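You operate a simulated robot arm through the tools that you are given. There is no shell and no other tool.

You run a simulated robot arm. Do the job below in one go: nothing can be reset, and whatever is moved stays where it is left.

## Task
Wake the tester: power on, lamp test, screen brightest, beep on, the job card's programme.
Fine: press the lamps key once.

The check looks at the end state, three seconds after you hand in, the way a careful person would. Anything else that was tipped, shoved, dropped, spilled or broken makes it a failure.

## Robot
A 6-joint arm with a two-finger gripper, fixed in place. Base frame: the origin is at the foot of the arm, x ahead of it, y to its left, z up. Units: m, degrees, N and s.
With the tool pointing down near the work surface it reaches from about 0.38 to 0.68 m from the base axis. Its first joint turns from -66.0 to 66.0 degrees. Payload 2.45 kg.
The TCP is the grasp point between the finger pads, 0.03 m short of the fingertips. In the tool frame z runs along the fingers and y along their closing line. The gripper opens to 0.106 m. The gripper's body begins 0.079 m behind the TCP.
Orientation is told as [roll, pitch, yaw] about the base's x, y, z axes, in that order, counted from this pose: with the fingers straight down and closing along the base's y, the tool's x points along the base's -x, its y along +y and its z along -z.

## Interface
- The arm moves only by the tool play_rows. Its argument "targets" is a list of rows, each a list of 7 numbers: the shift along the tool's x, y, z in m, then the turn, a rotation vector about the tool's x, y, z in degrees, then the opening, from 0 (shut) to 1 (fully open). In form: [[x, y, z, wx, wy, wz, claw], ...]. A call has 1 to 20 rows; each row shifts and turns the commanded pose from where the row before left it, along the tool's axes as they then stand. Each row takes 0.2 s and may step no farther than 0.05 m and 8.6 degrees from the row before; otherwise, or with a gripper value out of range, the whole call is refused. Where a pose cannot be reached the arm comes as near as it can. A force on the tool above 40 N (or 10 N above the force at the start of the call, whichever is more), or a blocked arm, ends the call early, and 0.2 s more pass. Each finger travels about 0.153 m/s and halts on what it meets, pressing with about 45 N; the grip force reading is that of the motor and also rises with nothing between the fingers. The clock runs only during rows and for 0.2 s after the last one: add rows that do not move to give the fingers time. It gives the time, the measured TCP pose, the force on the tool (base axes), the opening and the grip force at its end, in the units of the frame above (readings bear some noise), with the torque about the TCP (base axes, N m) and any sound that the robot's microphone picked up.
- Cameras (640 x 400 px; columns grow to the right, rows downward): "scene" is fixed at [0.0495, 0.4081, 1.4225]; the picture's right is [-0.82, -0.57, 0.00], its down [-0.30, 0.43, -0.85] and it looks along [0.48, -0.70, -0.53] (base axes); focal length 271 px, centre (320, 200). "wrist" rides on the gripper at [0.076, -0.002, -0.106] in the tool frame; the picture's right is [0.02, 1.00, 0.00], its down [-0.78, 0.02, -0.62] and it looks along [-0.62, 0.01, 0.78] (tool axes); focal length 247 px, centre (320, 200). There is no depth. A picture from a camera that has moved, and an enlarged one, comes with that camera's place and axes in the base frame and with its lens. The place of the scene camera against the robot may be out by one fixed shift of up to 0.018 m in any direction.
- capture(camera): a new picture of that camera. The clock stands still meanwhile.
- enlarge(camera, box): a new picture of the part [left, top, right, bottom] of that camera's present view, enlarged. The clock stands still meanwhile.
- hand_in(): hands the job in; it is judged then, once.

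Nothing tells you positions but the pictures and the camera data. Unless the task says otherwise, let go and move clear before handing in.

The tools are called after ">>>" by a JSON object that holds its "api" and its "payload". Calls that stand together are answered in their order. play_rows: Moves the arm, as the interface text tells. Its arguments: {"type":"object","properties":{"targets":{"type":"array"}},"required":["targets"]} The other tools are called the same way: capture (camera) takes a picture; enlarge (camera, box) takes an enlarged picture of a part of a camera's view; hand_in () hands the job in.

At the start:

```text
time: 0.0
eef_pos: [0.3483, 0.1898, 1.2886]
ee_rot: [0.1, -0.1, 0.1]
contact_force: [0.4, 0.7, 0.0]
ft_torque: [-0.02, 0.01, 0.0]
finger_gap: 0.1059
gripper_force: 0.1
```

scene: 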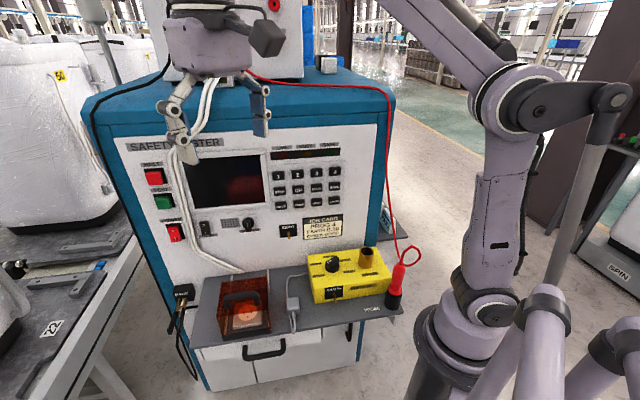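
wrist: 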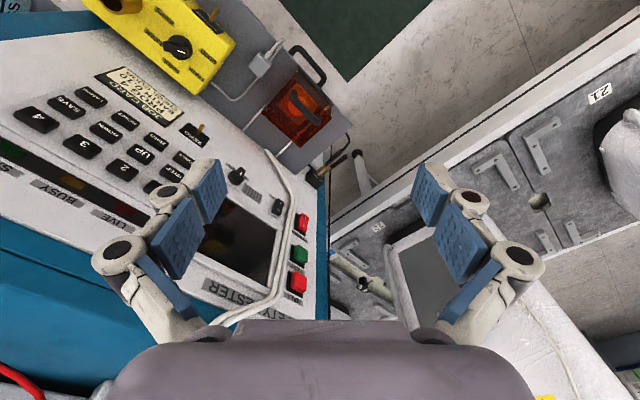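

I see a safety tester cabinet with a sloped or vertical front panel: red/green push buttons, a red rocker, a screen, a keypad, a knob and a job card. I'll enlarge the pictures to read the labels first.

>>> {"api": "enlarge", "payload": {"camera": "scene", "box": [110, 120, 270, 250]}}

>>> {"api": "enlarge", "payload": {"camera": "scene", "box": [240, 130, 380, 250]}}

>>> {"api": "enlarge", "payload": {"camera": "wrist", "box": [0, 0, 340, 320]}}

>>> {"api": "enlarge", "payload": {"camera": "scene", "box": [160, 220, 420, 360]}}

```text
3.08 times, centred on (190, 185) of scene
camera zoom: at [0.0495, 0.4081, 1.4225], right [-0.82, -0.57, 0.0], down [-0.3, 0.43, -0.85], along [0.48, -0.7, -0.53], focal length 833 px, centre (720, 246)
```

zoom: 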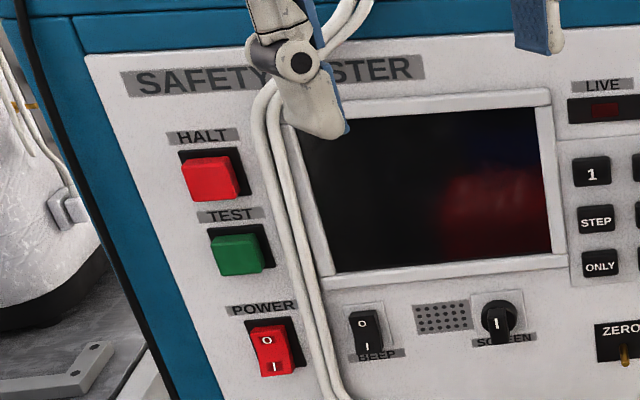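

```text
3.33 times, centred on (310, 190) of scene
camera zoom: at [0.0495, 0.4081, 1.4225], right [-0.82, -0.57, 0.0], down [-0.3, 0.43, -0.85], along [0.48, -0.7, -0.53], focal length 903 px, centre (353, 233)
```

zoom: 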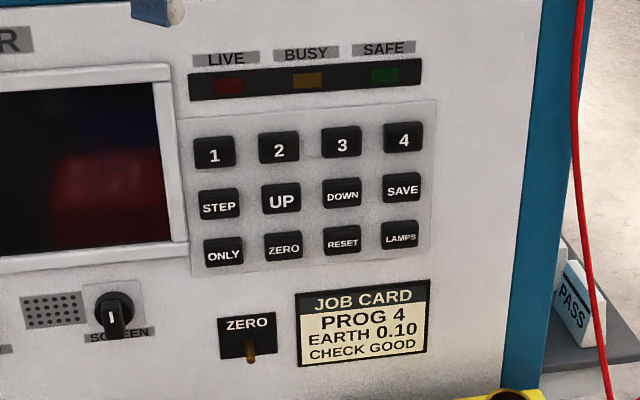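

```text
1.25 times, centred on (170, 160) of wrist
camera zoom: at [0.2696, 0.1877, 1.3935], right [-0.02, 1.0, 0.0], down [0.78, 0.02, 0.62], along [0.62, 0.01, -0.78], focal length 309 px, centre (508, 250)
```

zoom: 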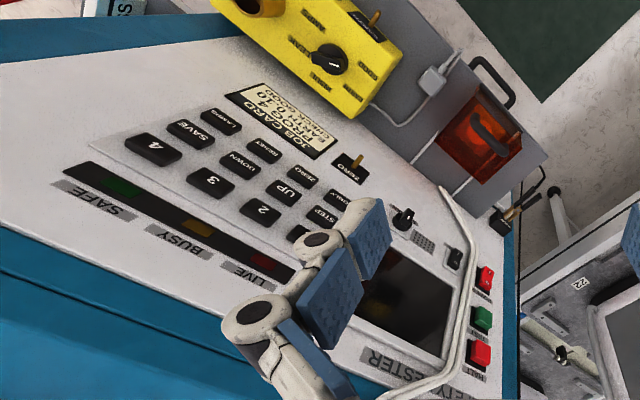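

```text
2.46 times, centred on (290, 290) of scene
camera zoom: at [0.0495, 0.4081, 1.4225], right [-0.82, -0.57, 0.0], down [-0.3, 0.43, -0.85], along [0.48, -0.7, -0.53], focal length 667 px, centre (394, -22)
```

zoom: 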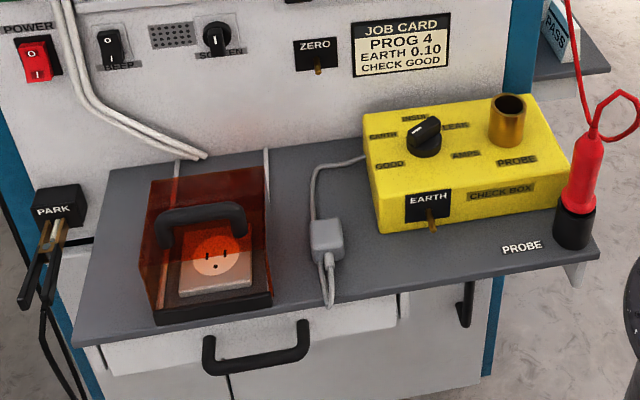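

The panel looks vertical and stands at about 45° to my x axis. POWER is near (0.73, 0.15, 0.93), key 4 near (0.39, -0.15, 1.10) and LAMPS near (0.39, -0.16, 1.01). Before moving I want a closer look at the knob, the beep switch and the white cables.

>>> {"api": "enlarge", "payload": {"camera": "scene", "box": [190, 200, 270, 250]}}

>>> {"api": "enlarge", "payload": {"camera": "scene", "box": [130, 0, 330, 125]}}

>>> {"api": "enlarge", "payload": {"camera": "wrist", "box": [200, 140, 340, 340]}}

>>> {"api": "enlarge", "payload": {"camera": "scene", "box": [140, 150, 220, 200]}}

>>> {"api": "enlarge", "payload": {"camera": "scene", "box": [140, 200, 220, 250]}}

```text
8.00 times, centred on (230, 225) of scene
camera zoom: at [0.0495, 0.4081, 1.4225], right [-0.82, -0.57, 0.0], down [-0.3, 0.43, -0.85], along [0.48, -0.7, -0.53], focal length 2167 px, centre (1040, 0)
```

zoom: 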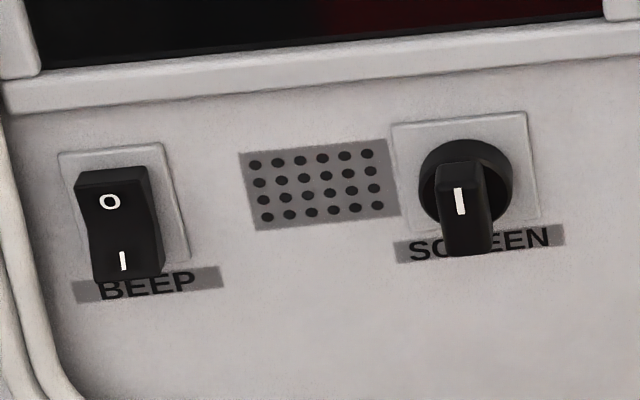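

```text
3.20 times, centred on (230, 62) of scene
camera zoom: at [0.0495, 0.4081, 1.4225], right [-0.82, -0.57, 0.0], down [-0.3, 0.43, -0.85], along [0.48, -0.7, -0.53], focal length 867 px, centre (608, 640)
```

zoom: 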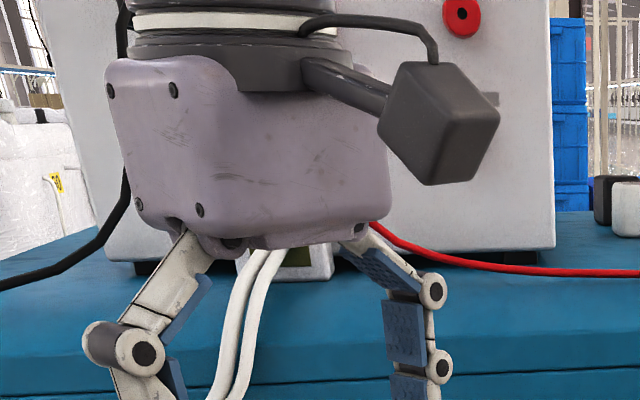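

```text
2.00 times, centred on (270, 240) of wrist
camera zoom: at [0.2696, 0.1877, 1.3935], right [-0.02, 1.0, 0.0], down [0.78, 0.02, 0.62], along [0.62, 0.01, -0.78], focal length 494 px, centre (420, 120)
```

zoom: 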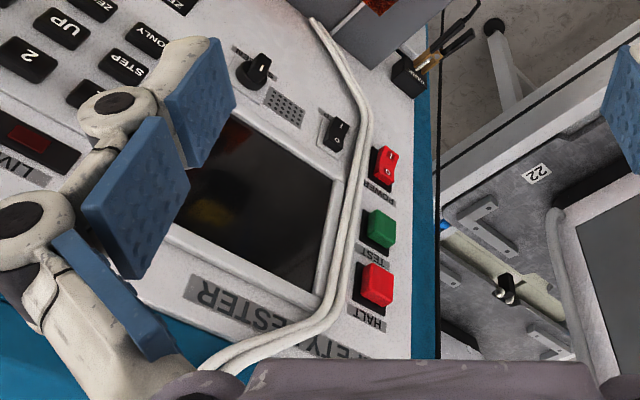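

```text
8.00 times, centred on (180, 175) of scene
camera zoom: at [0.0495, 0.4081, 1.4225], right [-0.82, -0.57, 0.0], down [-0.3, 0.43, -0.85], along [0.48, -0.7, -0.53], focal length 2167 px, centre (1440, 400)
```

zoom: 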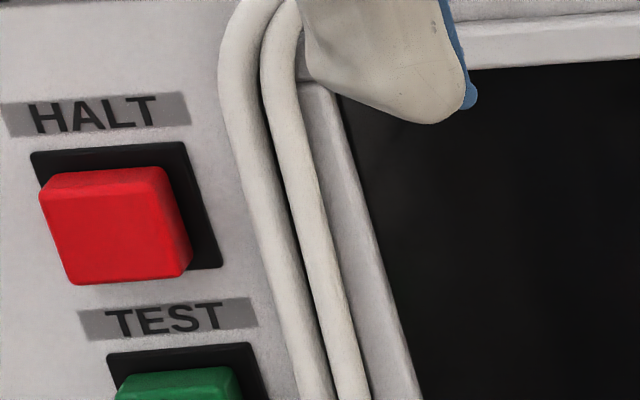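

```text
8.00 times, centred on (180, 225) of scene
camera zoom: at [0.0495, 0.4081, 1.4225], right [-0.82, -0.57, 0.0], down [-0.3, 0.43, -0.85], along [0.48, -0.7, -0.53], focal length 2167 px, centre (1440, 0)
```

zoom: 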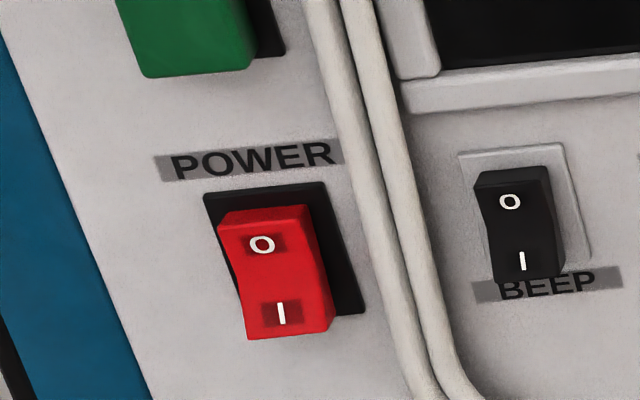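

The rockers show O at the top and I at the bottom. The SCREEN knob is a bar-handle type. I'll yaw the tool to face the panel and pitch it partly up, keeping well in front of the panel, so the wrist camera gets a better view.

>>> {"api": "play_rows", "payload": {"targets": [[0, 0, 0, 0, 0, 8, 1], [0, 0, 0, 0, 0, 8, 1], [0, 0, 0, 0, 0, 8, 1], [0, 0, 0, 0, 0, 8, 1], [0, 0, 0, 0, 0, 8, 1], [0, 0, 0, 0, 0, 8, 1], [0, 0, 0, 0, 0, 0, 1]]}}

>>> {"api": "capture", "payload": {"camera": "wrist"}}

>>> {"api": "capture", "payload": {"camera": "scene"}}

```text
time: 1.6
eef_pos: [0.3474, 0.1894, 1.289]
ee_rot: [0.1, 0.0, -48.1]
contact_force: [-0.8, 0.6, 0.3]
ft_torque: [0.03, 0.02, 0.0]
finger_gap: 0.1063
gripper_force: 0.1
```

```text
taken
camera wrist: at [0.2935, 0.2459, 1.3942], right [0.73, 0.68, 0.0], down [0.54, -0.57, 0.62], along [0.43, -0.45, -0.78], focal length 247 px, centre (320, 200)
```

wrist: 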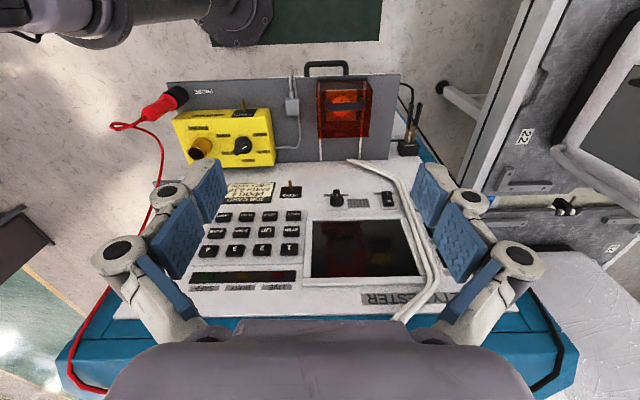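

```text
taken
```

scene: 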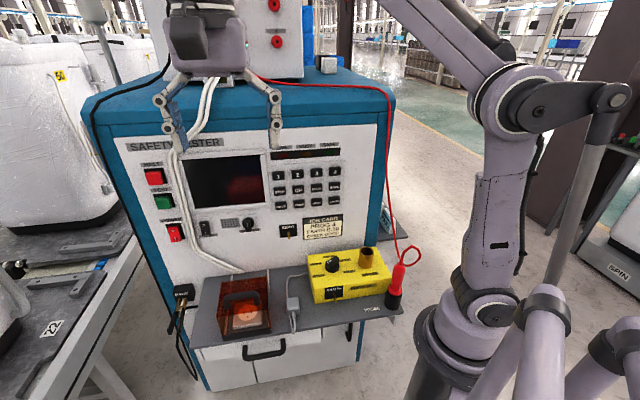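

Yaw is good: the panel rows now lie level in the wrist view. Next I pitch the tool up by about 45° in place, to look at the panel more squarely.

>>> {"api": "play_rows", "payload": {"targets": [[0, 0, 0, 0, -7.5, 0, 1], [0, 0, 0, 0, -7.5, 0, 1], [0, 0, 0, 0, -7.5, 0, 1], [0, 0, 0, 0, -7.5, 0, 1], [0, 0, 0, 0, -7.5, 0, 1], [0, 0, 0, 0, -7.5, 0, 1], [0, 0, 0, 0, 0, 0, 1]]}}

>>> {"api": "capture", "payload": {"camera": "wrist"}}

>>> {"api": "capture", "payload": {"camera": "scene"}}

```text
time: 3.2
eef_pos: [0.3473, 0.1907, 1.2877]
ee_rot: [0.2, -45.0, -48.1]
contact_force: [-0.6, 0.5, -0.2]
ft_torque: [0.0, 0.0, -0.03]
finger_gap: 0.106
gripper_force: 0.1
```

```text
taken
camera wrist: at [0.2582, 0.2848, 1.3081], right [0.73, 0.68, -0.01], down [0.09, -0.07, 0.99], along [0.68, -0.73, -0.11], focal length 247 px, centre (320, 200)
```

wrist: 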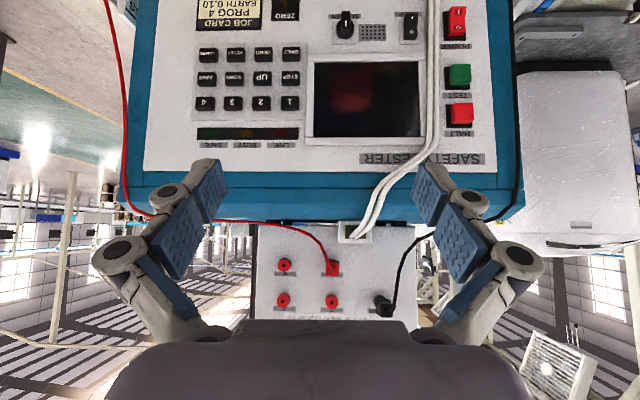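

```text
taken
```

scene: 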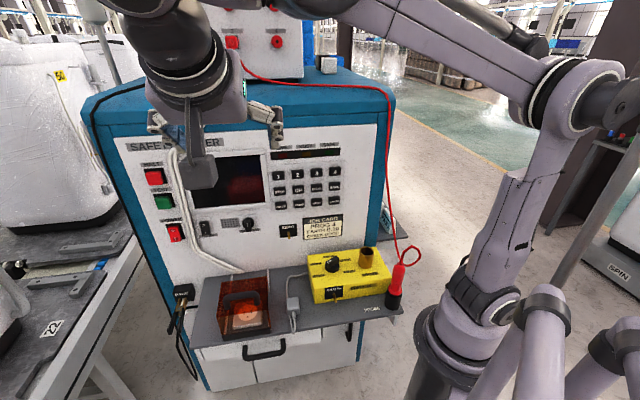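

The wrist camera now looks almost squarely at the panel, with the picture upside down. I'll lower by 0.2 m for a second viewpoint, to measure by parallax, and enlarge from both heights.

>>> {"api": "enlarge", "payload": {"camera": "wrist", "box": [120, 0, 320, 125]}}

>>> {"api": "enlarge", "payload": {"camera": "wrist", "box": [300, 0, 500, 125]}}

>>> {"api": "play_rows", "payload": {"targets": [[0.035, 0, 0.035, 0, 0, 0, 1], [0.035, 0, 0.035, 0, 0, 0, 1], [0.035, 0, 0.035, 0, 0, 0, 1], [0.035, 0, 0.035, 0, 0, 0, 1], [0, 0, 0, 0, 0, 0, 1]]}}

>>> {"api": "capture", "payload": {"camera": "wrist"}}

>>> {"api": "capture", "payload": {"camera": "scene"}}

```text
3.20 times, centred on (220, 62) of wrist
camera zoom: at [0.2582, 0.2848, 1.3081], right [0.73, 0.68, -0.01], down [0.09, -0.07, 0.99], along [0.68, -0.73, -0.11], focal length 790 px, centre (640, 640)
```

zoom: 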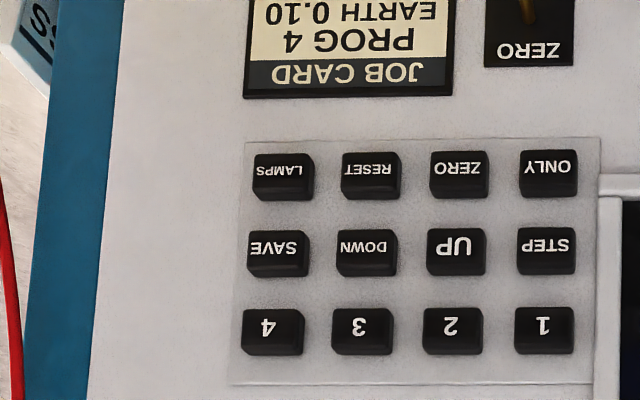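

```text
3.20 times, centred on (400, 62) of wrist
camera zoom: at [0.2582, 0.2848, 1.3081], right [0.73, 0.68, -0.01], down [0.09, -0.07, 0.99], along [0.68, -0.73, -0.11], focal length 790 px, centre (64, 640)
```

zoom: 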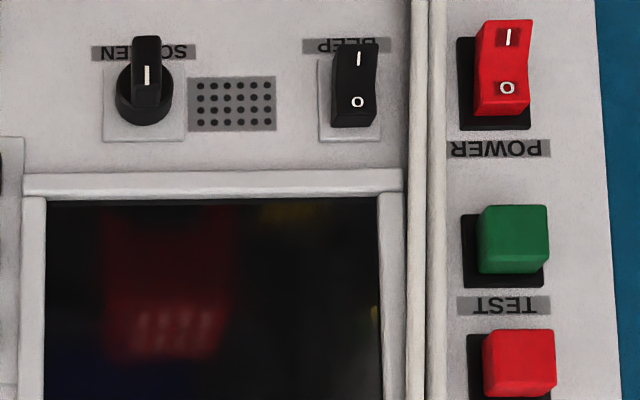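

```text
time: 4.4
eef_pos: [0.3467, 0.19, 1.0882]
ee_rot: [0.0, -45.0, -48.2]
contact_force: [-0.5, -0.1, 0.3]
ft_torque: [-0.02, 0.01, 0.02]
finger_gap: 0.106
gripper_force: 0.0
```

```text
taken
camera wrist: at [0.2586, 0.2845, 1.1098], right [0.73, 0.68, -0.01], down [0.09, -0.07, 0.99], along [0.68, -0.73, -0.11], focal length 247 px, centre (320, 200)
```

wrist: 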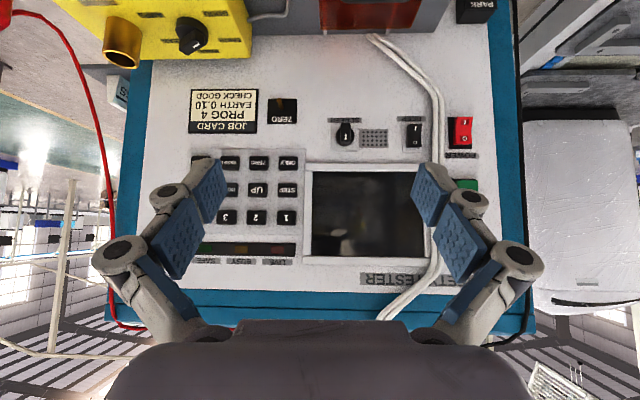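

```text
taken
```

scene: 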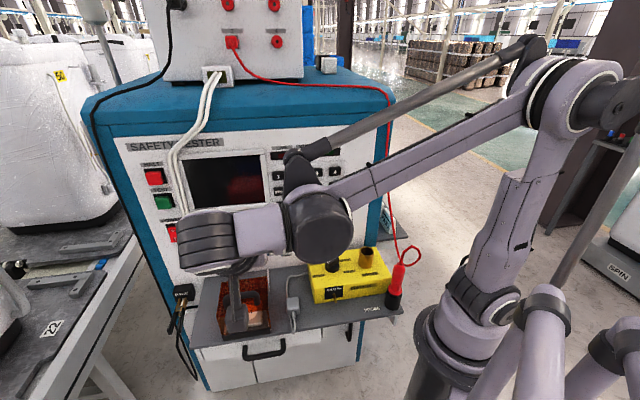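

>>> {"api": "enlarge", "payload": {"camera": "wrist", "box": [180, 80, 320, 240]}}

>>> {"api": "enlarge", "payload": {"camera": "wrist", "box": [320, 100, 500, 212]}}

>>> {"api": "enlarge", "payload": {"camera": "wrist", "box": [60, 0, 520, 120]}}

```text
2.50 times, centred on (250, 160) of wrist
camera zoom: at [0.2586, 0.2845, 1.1098], right [0.73, 0.68, -0.01], down [0.09, -0.07, 0.99], along [0.68, -0.73, -0.11], focal length 617 px, centre (495, 300)
```

zoom: 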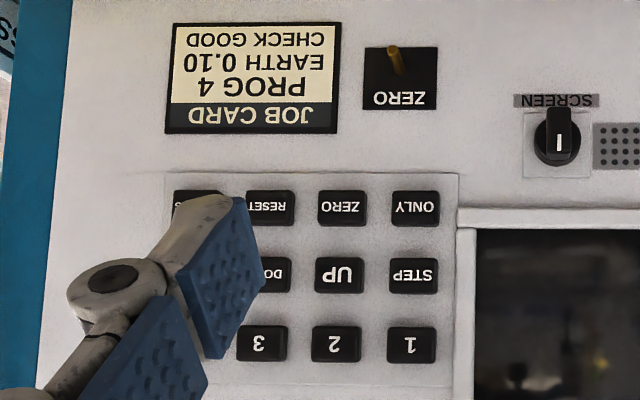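

```text
3.56 times, centred on (410, 156) of wrist
camera zoom: at [0.2586, 0.2845, 1.1098], right [0.73, 0.68, -0.01], down [0.09, -0.07, 0.99], along [0.68, -0.73, -0.11], focal length 878 px, centre (0, 356)
```

zoom: 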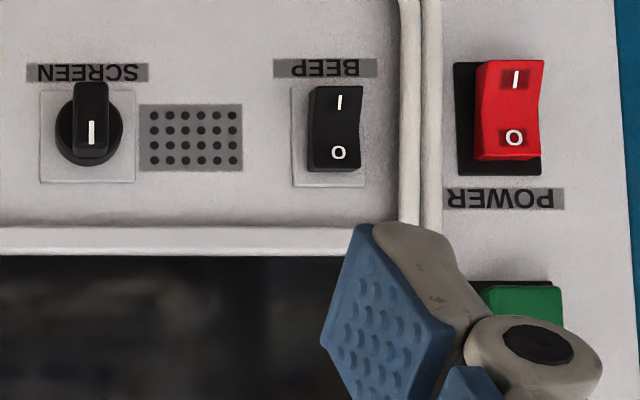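

```text
1.39 times, centred on (290, 60) of wrist
camera zoom: at [0.2586, 0.2845, 1.1098], right [0.73, 0.68, -0.01], down [0.09, -0.07, 0.99], along [0.68, -0.73, -0.11], focal length 344 px, centre (362, 395)
```

zoom: 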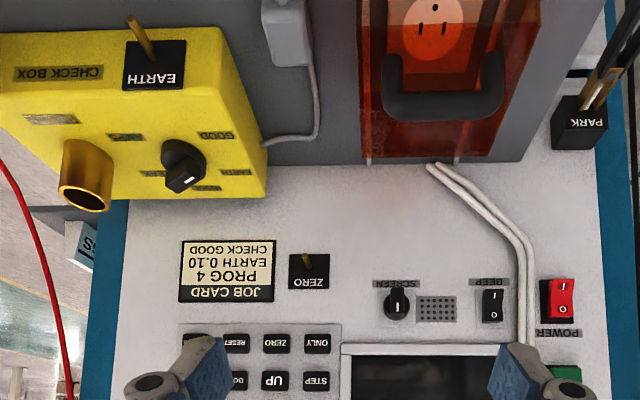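

The panel is vertical and faces me at a yaw of about -45.6°. Panel positions:
- **POWER:** I-half at about (0.69, 0.16, 0.935), standing proud, so it is off.
- **BEEP:** also off.
- **Knob:** centre at about z = 0.961, pointer straight up.

I'll shut the fingers, square up the yaw and go to a standoff in front of POWER's lower half.

>>> {"api": "play_rows", "payload": {"targets": [[0, 0, 0, -1.77, 0, -1.77, 0.5], [0, 0, 0, 0, 0, 0, 0], [0.01683, 0.03723, 0.01683, 0, 0, 0, 0], [0.01683, 0.03723, 0.01683, 0, 0, 0, 0], [0.01683, 0.03723, 0.01683, 0, 0, 0, 0], [0.01683, 0.03723, 0.01683, 0, 0, 0, 0], [0.01683, 0.03723, 0.01683, 0, 0, 0, 0], [0.01683, 0.03723, 0.01683, 0, 0, 0, 0], [-0.0287, 0, 0.0287, 0, 0, 0, 0], [-0.0287, 0, 0.0287, 0, 0, 0, 0], [-0.0287, 0, 0.0287, 0, 0, 0, 0], [0, 0, 0, 0, 0, 0, 0]]}}

>>> {"api": "capture", "payload": {"camera": "wrist"}}

>>> {"api": "capture", "payload": {"camera": "scene"}}

```text
time: 7.0
eef_pos: [0.5943, 0.2591, 0.9469]
ee_rot: [0.1, -45.0, -45.5]
contact_force: [-0.2, -0.2, -1.1]
ft_torque: [0.0, -0.02, -0.04]
finger_gap: 0.0
gripper_force: 28.7
```

```text
taken
camera wrist: at [0.5006, 0.3502, 0.9682], right [0.7, 0.71, -0.01], down [0.09, -0.07, 0.99], along [0.71, -0.7, -0.11], focal length 247 px, centre (320, 200)
```

wrist: 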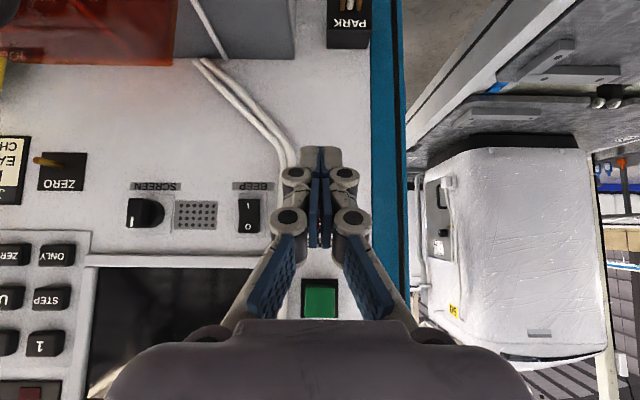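

```text
taken
```

scene: 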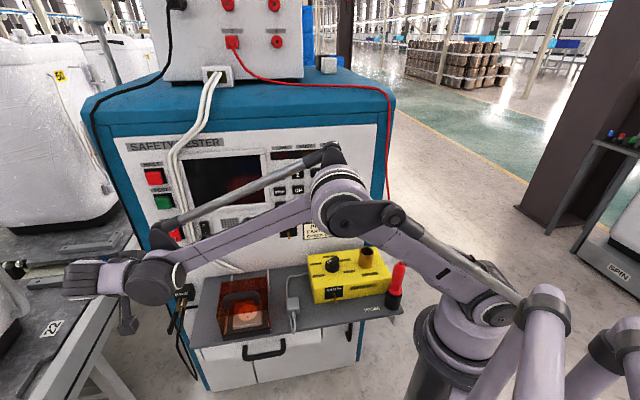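

The shut fingers are in line with POWER (TEST is visible right below them in the upside-down view). I'll move in to about 3 cm and look before touching.

>>> {"api": "play_rows", "payload": {"targets": [[-0.0244, 0, 0.0286, 0, 0, 0, 0], [-0.0265, 0, 0.0265, 0, 0, 0, 0], [0, 0, 0, 0, 0, 0, 0]]}}

>>> {"api": "capture", "payload": {"camera": "wrist"}}

>>> {"api": "enlarge", "payload": {"camera": "scene", "box": [40, 180, 280, 330]}}

>>> {"api": "enlarge", "payload": {"camera": "scene", "box": [280, 130, 520, 340]}}

```text
time: 7.8
eef_pos: [0.644, 0.2065, 0.9449]
ee_rot: [0.0, -44.9, -45.6]
contact_force: [-0.6, -0.7, 0.5]
ft_torque: [0.0, -0.02, -0.04]
finger_gap: 0.0
gripper_force: 28.6
```

```text
taken
camera wrist: at [0.5514, 0.2965, 0.9655], right [0.7, 0.71, -0.01], down [0.09, -0.07, 0.99], along [0.71, -0.7, -0.11], focal length 247 px, centre (320, 200)
```

wrist: 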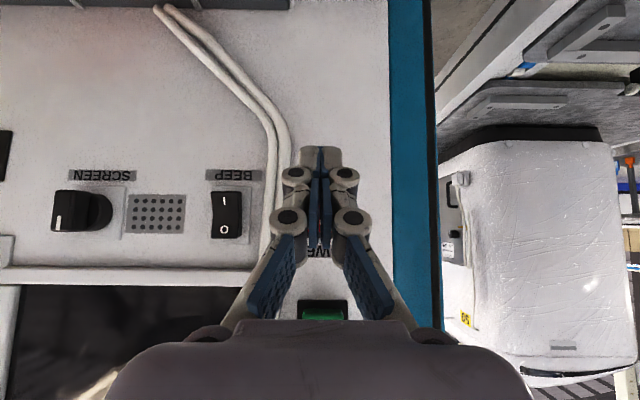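

```text
2.67 times, centred on (160, 255) of scene
camera zoom: at [0.0495, 0.4081, 1.4225], right [-0.82, -0.57, 0.0], down [-0.3, 0.43, -0.85], along [0.48, -0.7, -0.53], focal length 722 px, centre (747, 53)
```

zoom: 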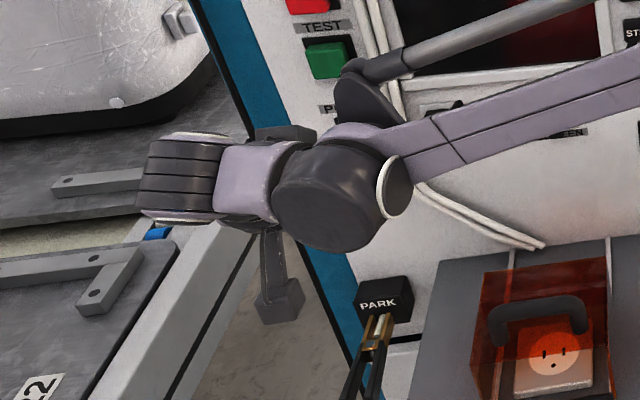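

```text
1.90 times, centred on (400, 235) of scene
camera zoom: at [0.0495, 0.4081, 1.4225], right [-0.82, -0.57, 0.0], down [-0.3, 0.43, -0.85], along [0.48, -0.7, -0.53], focal length 516 px, centre (168, 133)
```

zoom: 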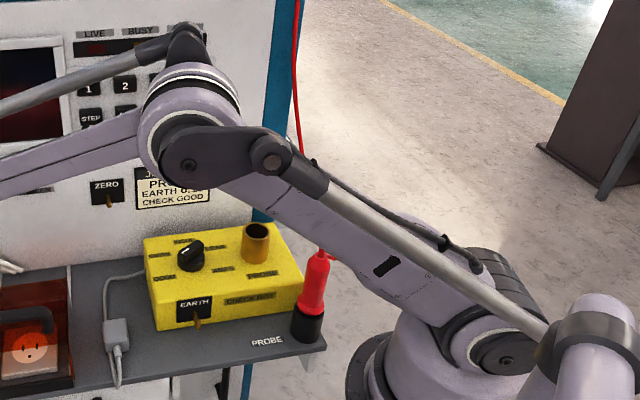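

The arm's elbow is well clear of the panel and the probe, and the fingertips are about 36 mm from POWER's I-half. I'll ease in and press in small steps while watching the force.

>>> {"api": "play_rows", "payload": {"targets": [[-0.00636, 0, 0.00636, 0, 0, 0, 0], [-0.00636, 0, 0.00636, 0, 0, 0, 0], [-0.00636, 0, 0.00636, 0, 0, 0, 0], [-0.00283, 0, 0.00283, 0, 0, 0, 0], [0, 0, 0, 0, 0, 0, 0]]}}

>>> {"api": "capture", "payload": {"camera": "wrist"}}

```text
time: 9.0
eef_pos: [0.6661, 0.1826, 0.9442]
ee_rot: [0.1, -45.0, -45.6]
contact_force: [-0.3, -0.2, -0.6]
ft_torque: [-0.01, 0.0, 0.02]
finger_gap: 0.0
gripper_force: 28.8
```

```text
taken
camera wrist: at [0.5734, 0.2743, 0.9651], right [0.7, 0.71, -0.01], down [0.09, -0.07, 0.99], along [0.71, -0.7, -0.11], focal length 247 px, centre (320, 200)
```

wrist: 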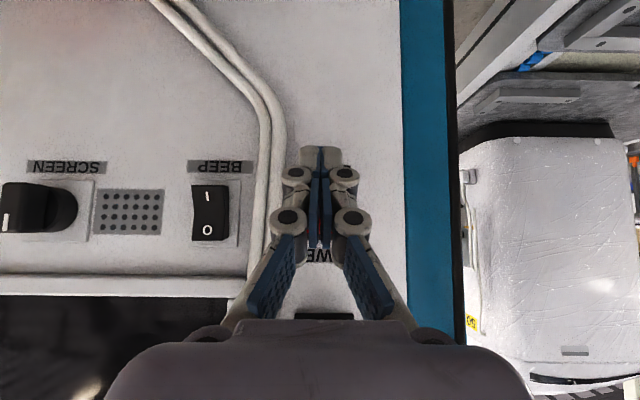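

No contact yet: the tip edge is at about 4 mm short of the rocker. I'll continue in 2 mm steps.

>>> {"api": "play_rows", "payload": {"targets": [[-0.00141, 0, 0.00141, 0, 0, 0, 0], [-0.00141, 0, 0.00141, 0, 0, 0, 0], [-0.00141, 0, 0.00141, 0, 0, 0, 0], [0, 0, 0, 0, 0, 0, 0]]}}

```text
time: 10.0
eef_pos: [0.6708, 0.1781, 0.9442]
ee_rot: [0.2, -45.0, -45.5]
contact_force: [0.8, 0.2, -0.3]
ft_torque: [-0.03, 0.04, 0.01]
finger_gap: 0.0
gripper_force: 28.7
```

Still no force with the edge near c = 0.371, so I continue inward in small steps.

>>> {"api": "play_rows", "payload": {"targets": [[-0.00141, 0, 0.00141, 0, 0, 0, 0], [-0.00141, 0, 0.00141, 0, 0, 0, 0], [0, 0, 0, 0, 0, 0, 0]]}}

>>> {"api": "capture", "payload": {"camera": "wrist"}}

>>> {"api": "enlarge", "payload": {"camera": "scene", "box": [120, 180, 280, 280]}}

```text
time: 10.8
eef_pos: [0.6747, 0.1763, 0.9448]
ee_rot: [0.0, -45.0, -45.6]
contact_force: [0.3, 0.0, 1.1]
ft_torque: [0.01, 0.01, 0.03]
finger_gap: 0.0001
gripper_force: 28.4
```

```text
taken
camera wrist: at [0.5811, 0.2681, 0.9654], right [0.7, 0.71, -0.01], down [0.09, -0.07, 0.99], along [0.71, -0.7, -0.11], focal length 247 px, centre (320, 200)
```

wrist: 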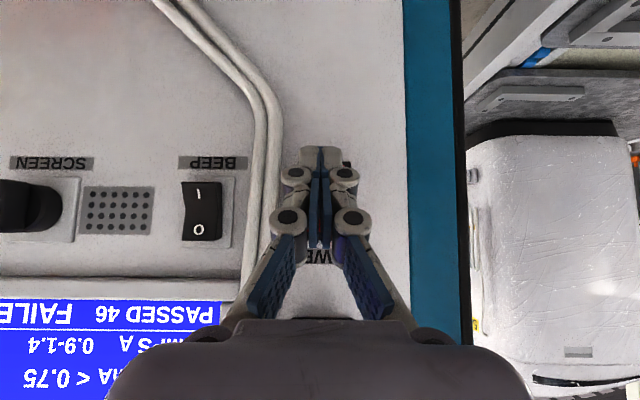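

```text
4.00 times, centred on (200, 230) of scene
camera zoom: at [0.0495, 0.4081, 1.4225], right [-0.82, -0.57, 0.0], down [-0.3, 0.43, -0.85], along [0.48, -0.7, -0.53], focal length 1084 px, centre (800, 80)
```

zoom: 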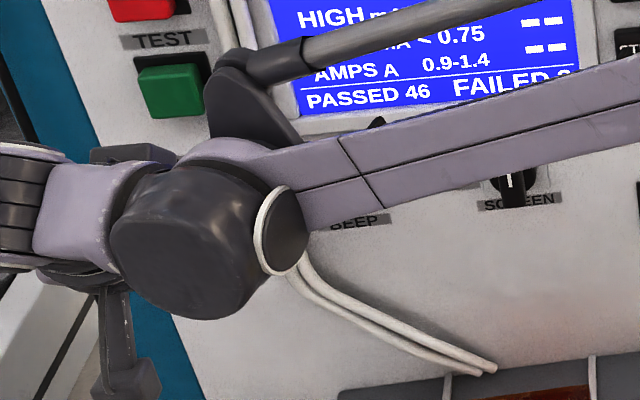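

The screen has lit up, so POWER is on. I'll back straight off and look at the panel.

>>> {"api": "play_rows", "payload": {"targets": [[0.0212, 0, -0.0212, 0, 0, 0, 0], [0.0283, 0, -0.0283, 0, 0, 0, 0], [0.0283, 0, -0.0283, 0, 0, 0, 0], [0.0283, 0, -0.0283, 0, 0, 0, 0], [0.0283, 0, -0.0283, 0, 0, 0, 0], [0, 0, 0, 0, 0, 0, 0]]}}

>>> {"api": "capture", "payload": {"camera": "wrist"}}

>>> {"api": "capture", "payload": {"camera": "scene"}}

```text
time: 12.2
eef_pos: [0.5382, 0.3099, 0.9442]
ee_rot: [0.2, -45.0, -45.6]
contact_force: [-0.2, 0.0, 0.0]
ft_torque: [-0.02, -0.01, 0.0]
finger_gap: 0.0
gripper_force: 29.0
```

```text
taken
camera wrist: at [0.4458, 0.4015, 0.9654], right [0.7, 0.71, -0.01], down [0.09, -0.07, 0.99], along [0.71, -0.7, -0.11], focal length 247 px, centre (320, 200)
```

wrist: 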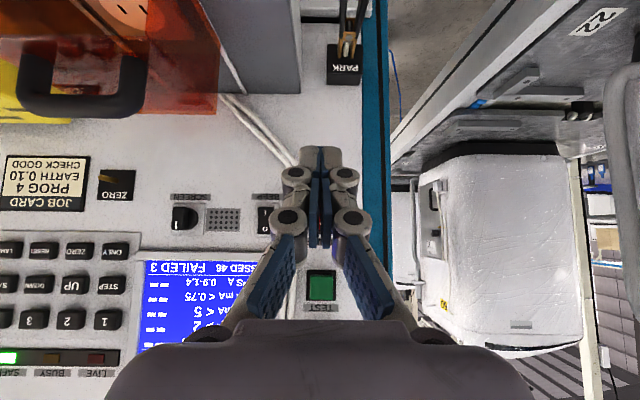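

```text
taken
```

scene: 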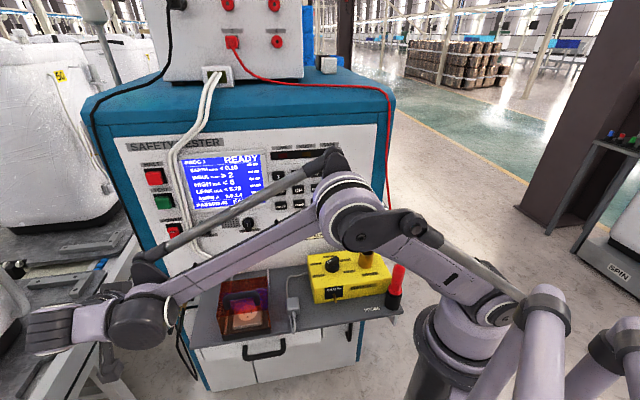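

The tester is awake and shows READY, with the SAFE lamp lit. I'll read the screen and check the switch state.

>>> {"api": "enlarge", "payload": {"camera": "scene", "box": [175, 145, 275, 215]}}

>>> {"api": "enlarge", "payload": {"camera": "scene", "box": [140, 190, 260, 270]}}

>>> {"api": "enlarge", "payload": {"camera": "wrist", "box": [0, 0, 320, 200]}}

```text
5.71 times, centred on (225, 180) of scene
camera zoom: at [0.0495, 0.4081, 1.4225], right [-0.82, -0.57, 0.0], down [-0.3, 0.43, -0.85], along [0.48, -0.7, -0.53], focal length 1548 px, centre (863, 314)
```

zoom: 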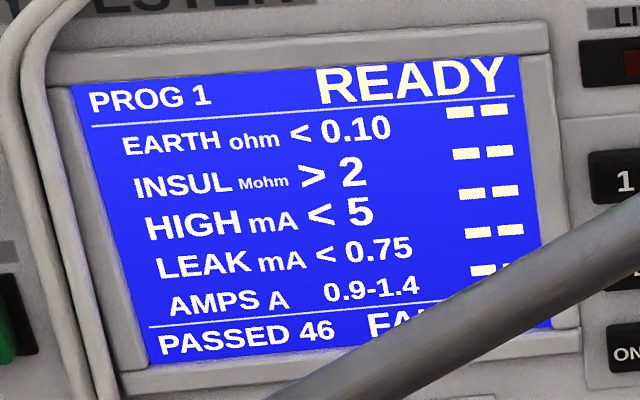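

```text
5.00 times, centred on (200, 230) of scene
camera zoom: at [0.0495, 0.4081, 1.4225], right [-0.82, -0.57, 0.0], down [-0.3, 0.43, -0.85], along [0.48, -0.7, -0.53], focal length 1354 px, centre (920, 50)
```

zoom: 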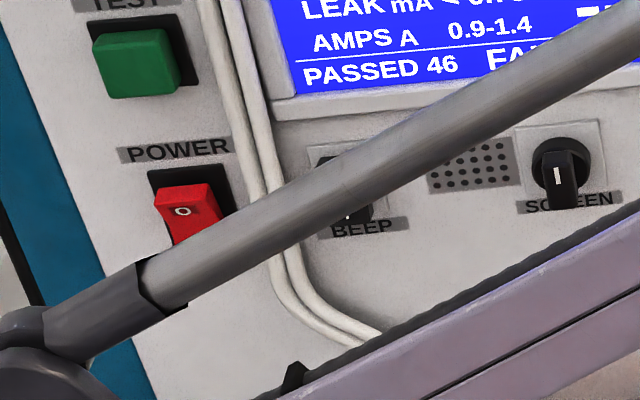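

```text
2.00 times, centred on (160, 100) of wrist
camera zoom: at [0.4458, 0.4015, 0.9654], right [0.7, 0.71, -0.01], down [0.09, -0.07, 0.99], along [0.71, -0.7, -0.11], focal length 494 px, centre (640, 400)
```

zoom: 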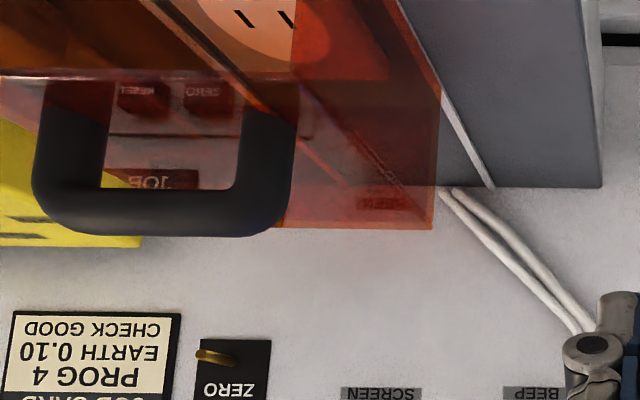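

The screen reads PROG 1, READY. Next is LAMPS at about (0.385, -0.157, 1.004), which is close to the base. I'll tilt the tool more downward, about 24° off vertical, and work over to that side while staying clear of the panel.

>>> {"api": "play_rows", "payload": {"targets": [[-0.0283, -0.02, -0.0283, 0, 0, 0, 0], [-0.0283, -0.02, -0.0283, 0, 0, 0, 0], [-0.0283, -0.02, -0.0283, 0, 0, 0, 0], [0, 0, 0, 0, 7, 0, 0], [0, 0, 0, 0, 7, 0, 0], [0, 0, 0, 0, 7, 0, 0], [-0.0167, -0.0414, 0.0027, 0, 0, 0, 0], [-0.0167, -0.0414, 0.0027, 0, 0, 0, 0], [-0.0167, -0.0414, 0.0027, 0, 0, 0, 0], [-0.0167, -0.0414, 0.0027, 0, 0, 0, 0], [0, 0, 0, 0, 0, 0, 0]]}}

>>> {"api": "capture", "payload": {"camera": "wrist"}}

>>> {"api": "capture", "payload": {"camera": "scene"}}

```text
time: 14.6
eef_pos: [0.4229, 0.105, 1.0846]
ee_rot: [0.0, -24.0, -45.5]
contact_force: [0.1, -0.3, -0.3]
ft_torque: [-0.03, 0.0, -0.02]
finger_gap: 0.0
gripper_force: 28.4
```

```text
taken
camera wrist: at [0.3422, 0.1851, 1.1504], right [0.7, 0.72, -0.01], down [0.34, -0.32, 0.89], along [0.63, -0.62, -0.46], focal length 247 px, centre (320, 200)
```

wrist: 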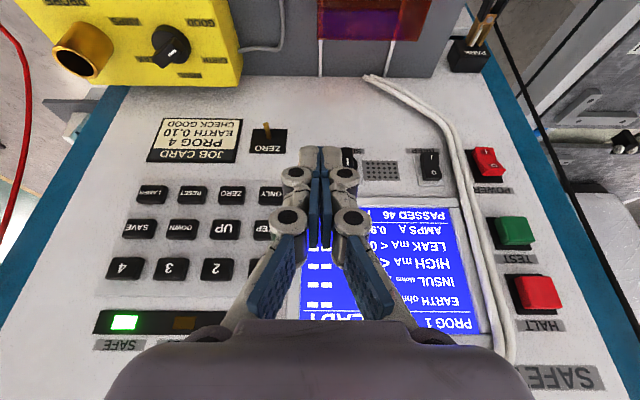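

```text
taken
```

scene: 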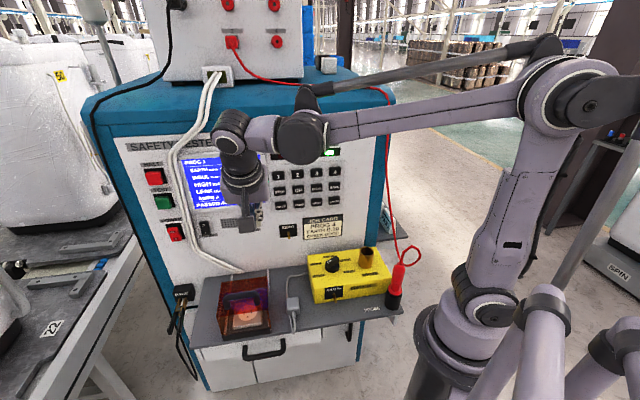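

The tool is now in front of the panel at 24° tilt, and this view confirms LAMPS at z about 1.003 and 4 at z about 1.093 in the same column. I'll slide across to that column, still about 5 cm off the keys.

>>> {"api": "play_rows", "payload": {"targets": [[-0.0139, -0.0349, 0.0062, 0, 0, 0, 0], [-0.0139, -0.0349, 0.0062, 0, 0, 0, 0], [-0.0139, -0.0349, 0.0062, 0, 0, 0, 0], [-0.0139, -0.0349, 0.0062, 0, 0, 0, 0], [0, 0, 0, 0, 0, 0, 0]]}}

>>> {"api": "capture", "payload": {"camera": "scene"}}

>>> {"api": "capture", "payload": {"camera": "wrist"}}

```text
time: 15.8
eef_pos: [0.3683, -0.0337, 1.0825]
ee_rot: [0.1, -24.0, -45.4]
contact_force: [0.0, -0.2, -0.3]
ft_torque: [0.04, 0.0, -0.01]
finger_gap: 0.0
gripper_force: 28.5
```

```text
taken
```

scene: 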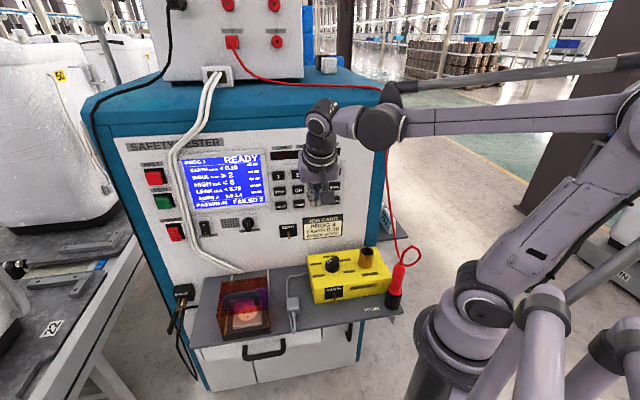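

```text
taken
camera wrist: at [0.2858, 0.0449, 1.1483], right [0.7, 0.72, -0.01], down [0.34, -0.32, 0.89], along [0.63, -0.62, -0.46], focal length 247 px, centre (320, 200)
```

wrist: 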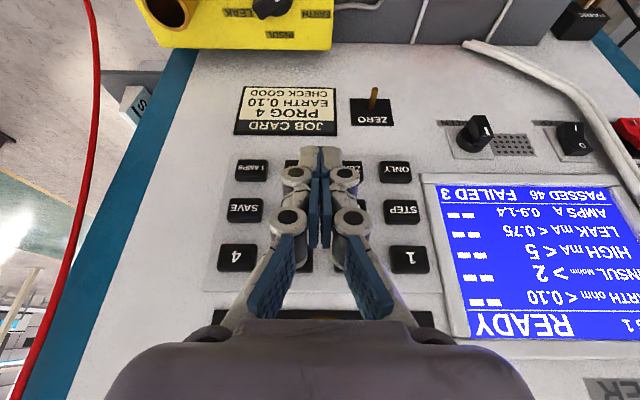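

It is still tracking exactly, with the red lead clear of the wrist. I'll go the last 7 cm across to the LAMPS/4 column and check again.

>>> {"api": "play_rows", "payload": {"targets": [[-0.0107, -0.0245, 0.0047, 0, 0, 0, 0], [-0.0107, -0.0245, 0.0047, 0, 0, 0, 0], [-0.0107, -0.0245, 0.0047, 0, 0, 0, 0], [0, 0, 0, 0, 0, 0, 0]]}}

>>> {"api": "capture", "payload": {"camera": "scene"}}

>>> {"api": "capture", "payload": {"camera": "wrist"}}

```text
time: 16.8
eef_pos: [0.3417, -0.1121, 1.0838]
ee_rot: [0.1, -24.0, -45.5]
contact_force: [0.8, 0.0, 0.8]
ft_torque: [0.01, 0.0, -0.01]
finger_gap: 0.0001
gripper_force: 28.6
```

```text
taken
```

scene: 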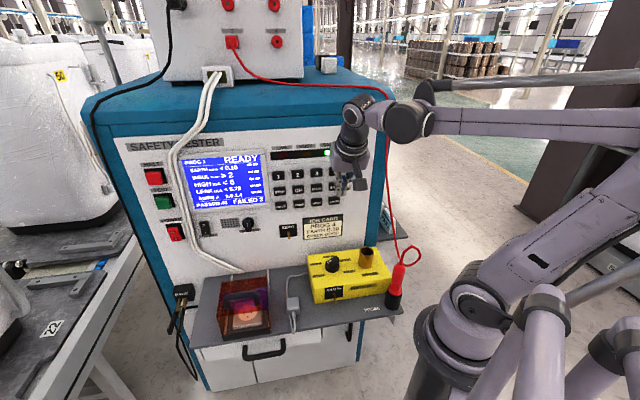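

```text
taken
camera wrist: at [0.2591, -0.0322, 1.1488], right [0.7, 0.72, -0.01], down [0.34, -0.32, 0.89], along [0.63, -0.62, -0.46], focal length 247 px, centre (320, 200)
```

wrist: 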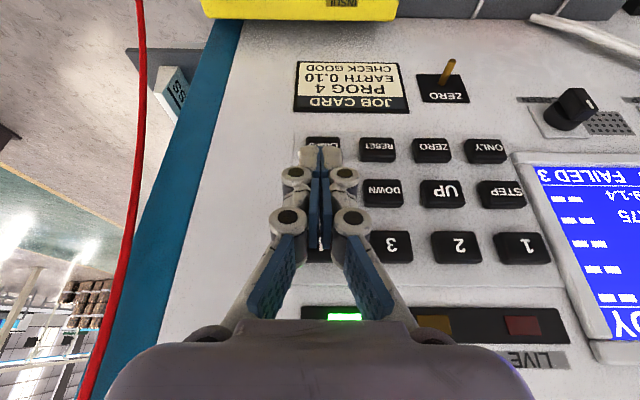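

Now right above the LAMPS column, 4 cm off the keys. I'll lower to LAMPS height and look before pressing.

>>> {"api": "play_rows", "payload": {"targets": [[0.0122, 0, 0.0274, 0, 0, 0, 0], [0.0122, 0, 0.0274, 0, 0, 0, 0], [0, 0, 0, 0, 0, 0, 0]]}}

>>> {"api": "capture", "payload": {"camera": "wrist"}}

>>> {"api": "enlarge", "payload": {"camera": "scene", "box": [260, 80, 420, 240]}}

```text
time: 17.6
eef_pos: [0.3397, -0.1092, 1.0232]
ee_rot: [0.0, -24.0, -45.5]
contact_force: [-0.1, 0.8, 0.0]
ft_torque: [0.0, 0.01, 0.0]
finger_gap: 0.0001
gripper_force: 28.7
```

```text
taken
camera wrist: at [0.2581, -0.03, 1.0884], right [0.7, 0.72, -0.01], down [0.34, -0.32, 0.89], along [0.63, -0.62, -0.46], focal length 247 px, centre (320, 200)
```

wrist: 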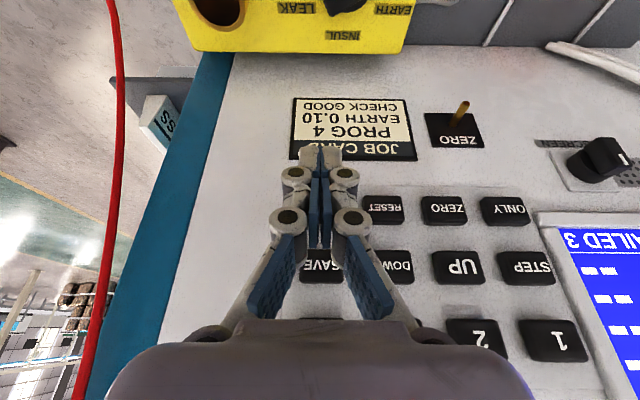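

```text
2.50 times, centred on (340, 160) of scene
camera zoom: at [0.0495, 0.4081, 1.4225], right [-0.82, -0.57, 0.0], down [-0.3, 0.43, -0.85], along [0.48, -0.7, -0.53], focal length 677 px, centre (270, 300)
```

zoom: 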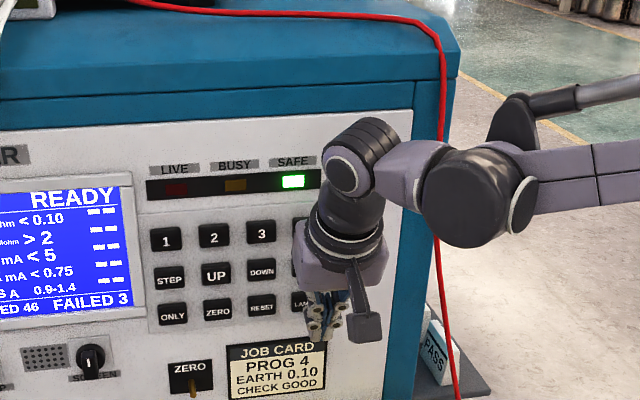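

The tip sits level with LAMPS, 43 mm off, and the scene view shows the three status lamps clearly. I'll close the gap, then press in small steps while watching force and lamps.

>>> {"api": "play_rows", "payload": {"targets": [[-0.008, 0, 0.00356, 0, 0, 0, 0], [-0.008, 0, 0.00356, 0, 0, 0, 0], [-0.008, 0, 0.00356, 0, 0, 0, 0], [-0.008, 0, 0.00356, 0, 0, 0, 0], [0, 0, 0, 0, 0, 0, 0]]}}

>>> {"api": "capture", "payload": {"camera": "wrist"}}

>>> {"api": "enlarge", "payload": {"camera": "scene", "box": [280, 130, 400, 240]}}

```text
time: 18.8
eef_pos: [0.3648, -0.1341, 1.0206]
ee_rot: [0.2, -24.0, -45.5]
contact_force: [-1.0, 0.1, -0.5]
ft_torque: [0.04, 0.0, 0.0]
finger_gap: 0.0002
gripper_force: 28.7
```

```text
taken
camera wrist: at [0.2829, -0.0554, 1.0871], right [0.7, 0.72, -0.01], down [0.34, -0.32, 0.89], along [0.63, -0.62, -0.46], focal length 247 px, centre (320, 200)
```

wrist: 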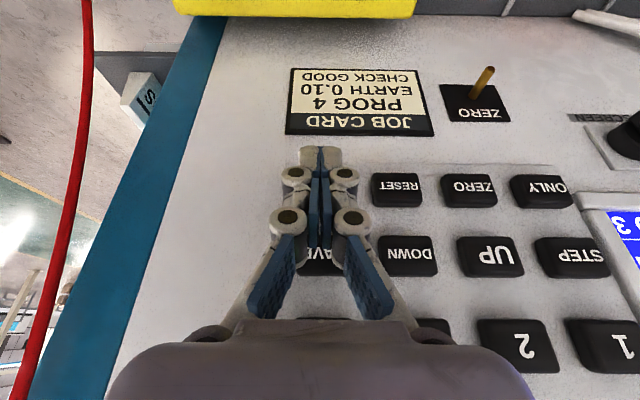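

```text
3.64 times, centred on (340, 185) of scene
camera zoom: at [0.0495, 0.4081, 1.4225], right [-0.82, -0.57, 0.0], down [-0.3, 0.43, -0.85], along [0.48, -0.7, -0.53], focal length 985 px, centre (247, 254)
```

zoom: 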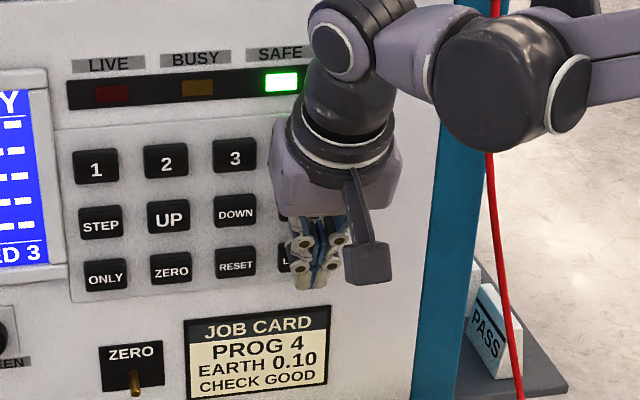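

The tip is about 8 mm from the key and slightly low. I'll raise 4 mm and bring it to just short of touching.

>>> {"api": "play_rows", "payload": {"targets": [[-0.0016, 0, -0.0037, 0, 0, 0, 0], [-0.00365, 0, 0.00163, 0, 0, 0, 0], [-0.00183, 0, 0.00081, 0, 0, 0, 0], [0, 0, 0, 0, 0, 0, 0]]}}

>>> {"api": "enlarge", "payload": {"camera": "scene", "box": [280, 130, 400, 240]}}

```text
time: 19.8
eef_pos: [0.3695, -0.1391, 1.025]
ee_rot: [0.1, -23.9, -45.4]
contact_force: [-0.6, 0.0, 0.3]
ft_torque: [-0.03, 0.01, 0.01]
finger_gap: 0.0
gripper_force: 28.7
```

```text
3.64 times, centred on (340, 185) of scene
camera zoom: at [0.0495, 0.4081, 1.4225], right [-0.82, -0.57, 0.0], down [-0.3, 0.43, -0.85], along [0.48, -0.7, -0.53], focal length 985 px, centre (247, 254)
```

zoom: 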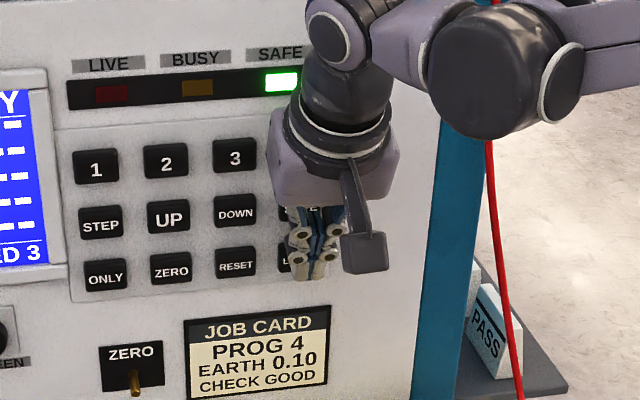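

Tip edge about 1–2 mm off the key with no force yet. I'll press on by 2 mm at a time.

>>> {"api": "play_rows", "payload": {"targets": [[-0.00183, 0, 0.00081, 0, 0, 0, 0], [-0.00183, 0, 0.00081, 0, 0, 0, 0], [0, 0, 0, 0, 0, 0, 0]]}}

>>> {"api": "enlarge", "payload": {"camera": "scene", "box": [280, 130, 400, 240]}}

```text
time: 20.6
eef_pos: [0.3727, -0.1429, 1.0258]
ee_rot: [0.2, -24.0, -45.5]
contact_force: [-1.6, 2.2, 0.0]
ft_torque: [0.01, 0.01, 0.04]
finger_gap: 0.006
gripper_force: 28.3
heard: click
```

```text
3.64 times, centred on (340, 185) of scene
camera zoom: at [0.0495, 0.4082, 1.4225], right [-0.82, -0.57, 0.0], down [-0.3, 0.43, -0.85], along [0.48, -0.7, -0.53], focal length 985 px, centre (247, 254)
```

zoom: 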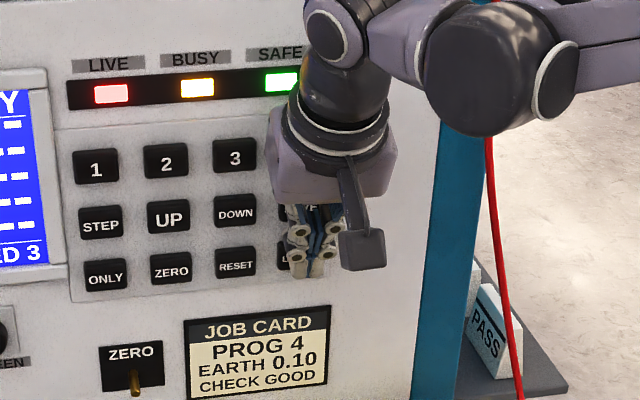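

A click, and all three lamps are lit: the lamp test fired on a single press. I'll retreat straight back.

>>> {"api": "play_rows", "payload": {"targets": [[0.0183, 0, -0.0081, 0, 0, 0, 0], [0.0274, 0, -0.0122, 0, 0, 0, 0], [0, 0, 0, 0, 0, 0, 0]]}}

>>> {"api": "enlarge", "payload": {"camera": "scene", "box": [170, 130, 370, 250]}}

>>> {"api": "capture", "payload": {"camera": "wrist"}}

```text
time: 21.4
eef_pos: [0.3376, -0.1058, 1.0247]
ee_rot: [0.1, -24.0, -45.5]
contact_force: [0.0, -0.2, -0.2]
ft_torque: [-0.01, 0.01, -0.02]
finger_gap: 0.0
gripper_force: 28.5
```

```text
3.20 times, centred on (270, 190) of scene
camera zoom: at [0.0495, 0.4081, 1.4225], right [-0.82, -0.57, 0.0], down [-0.3, 0.43, -0.85], along [0.48, -0.7, -0.53], focal length 867 px, centre (480, 232)
```

zoom: 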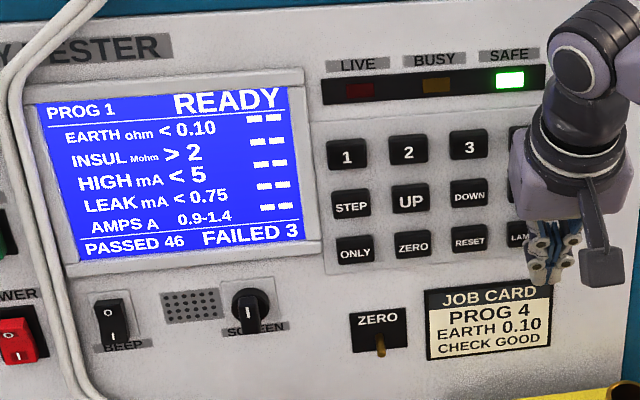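

```text
taken
camera wrist: at [0.256, -0.0271, 1.0909], right [0.7, 0.72, -0.01], down [0.34, -0.32, 0.89], along [0.63, -0.62, -0.46], focal length 247 px, centre (320, 200)
```

wrist: 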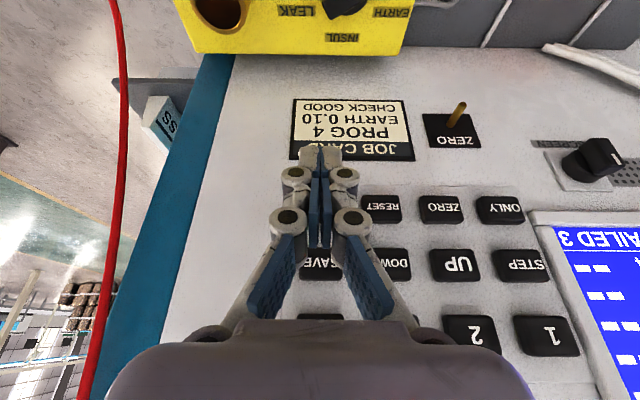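

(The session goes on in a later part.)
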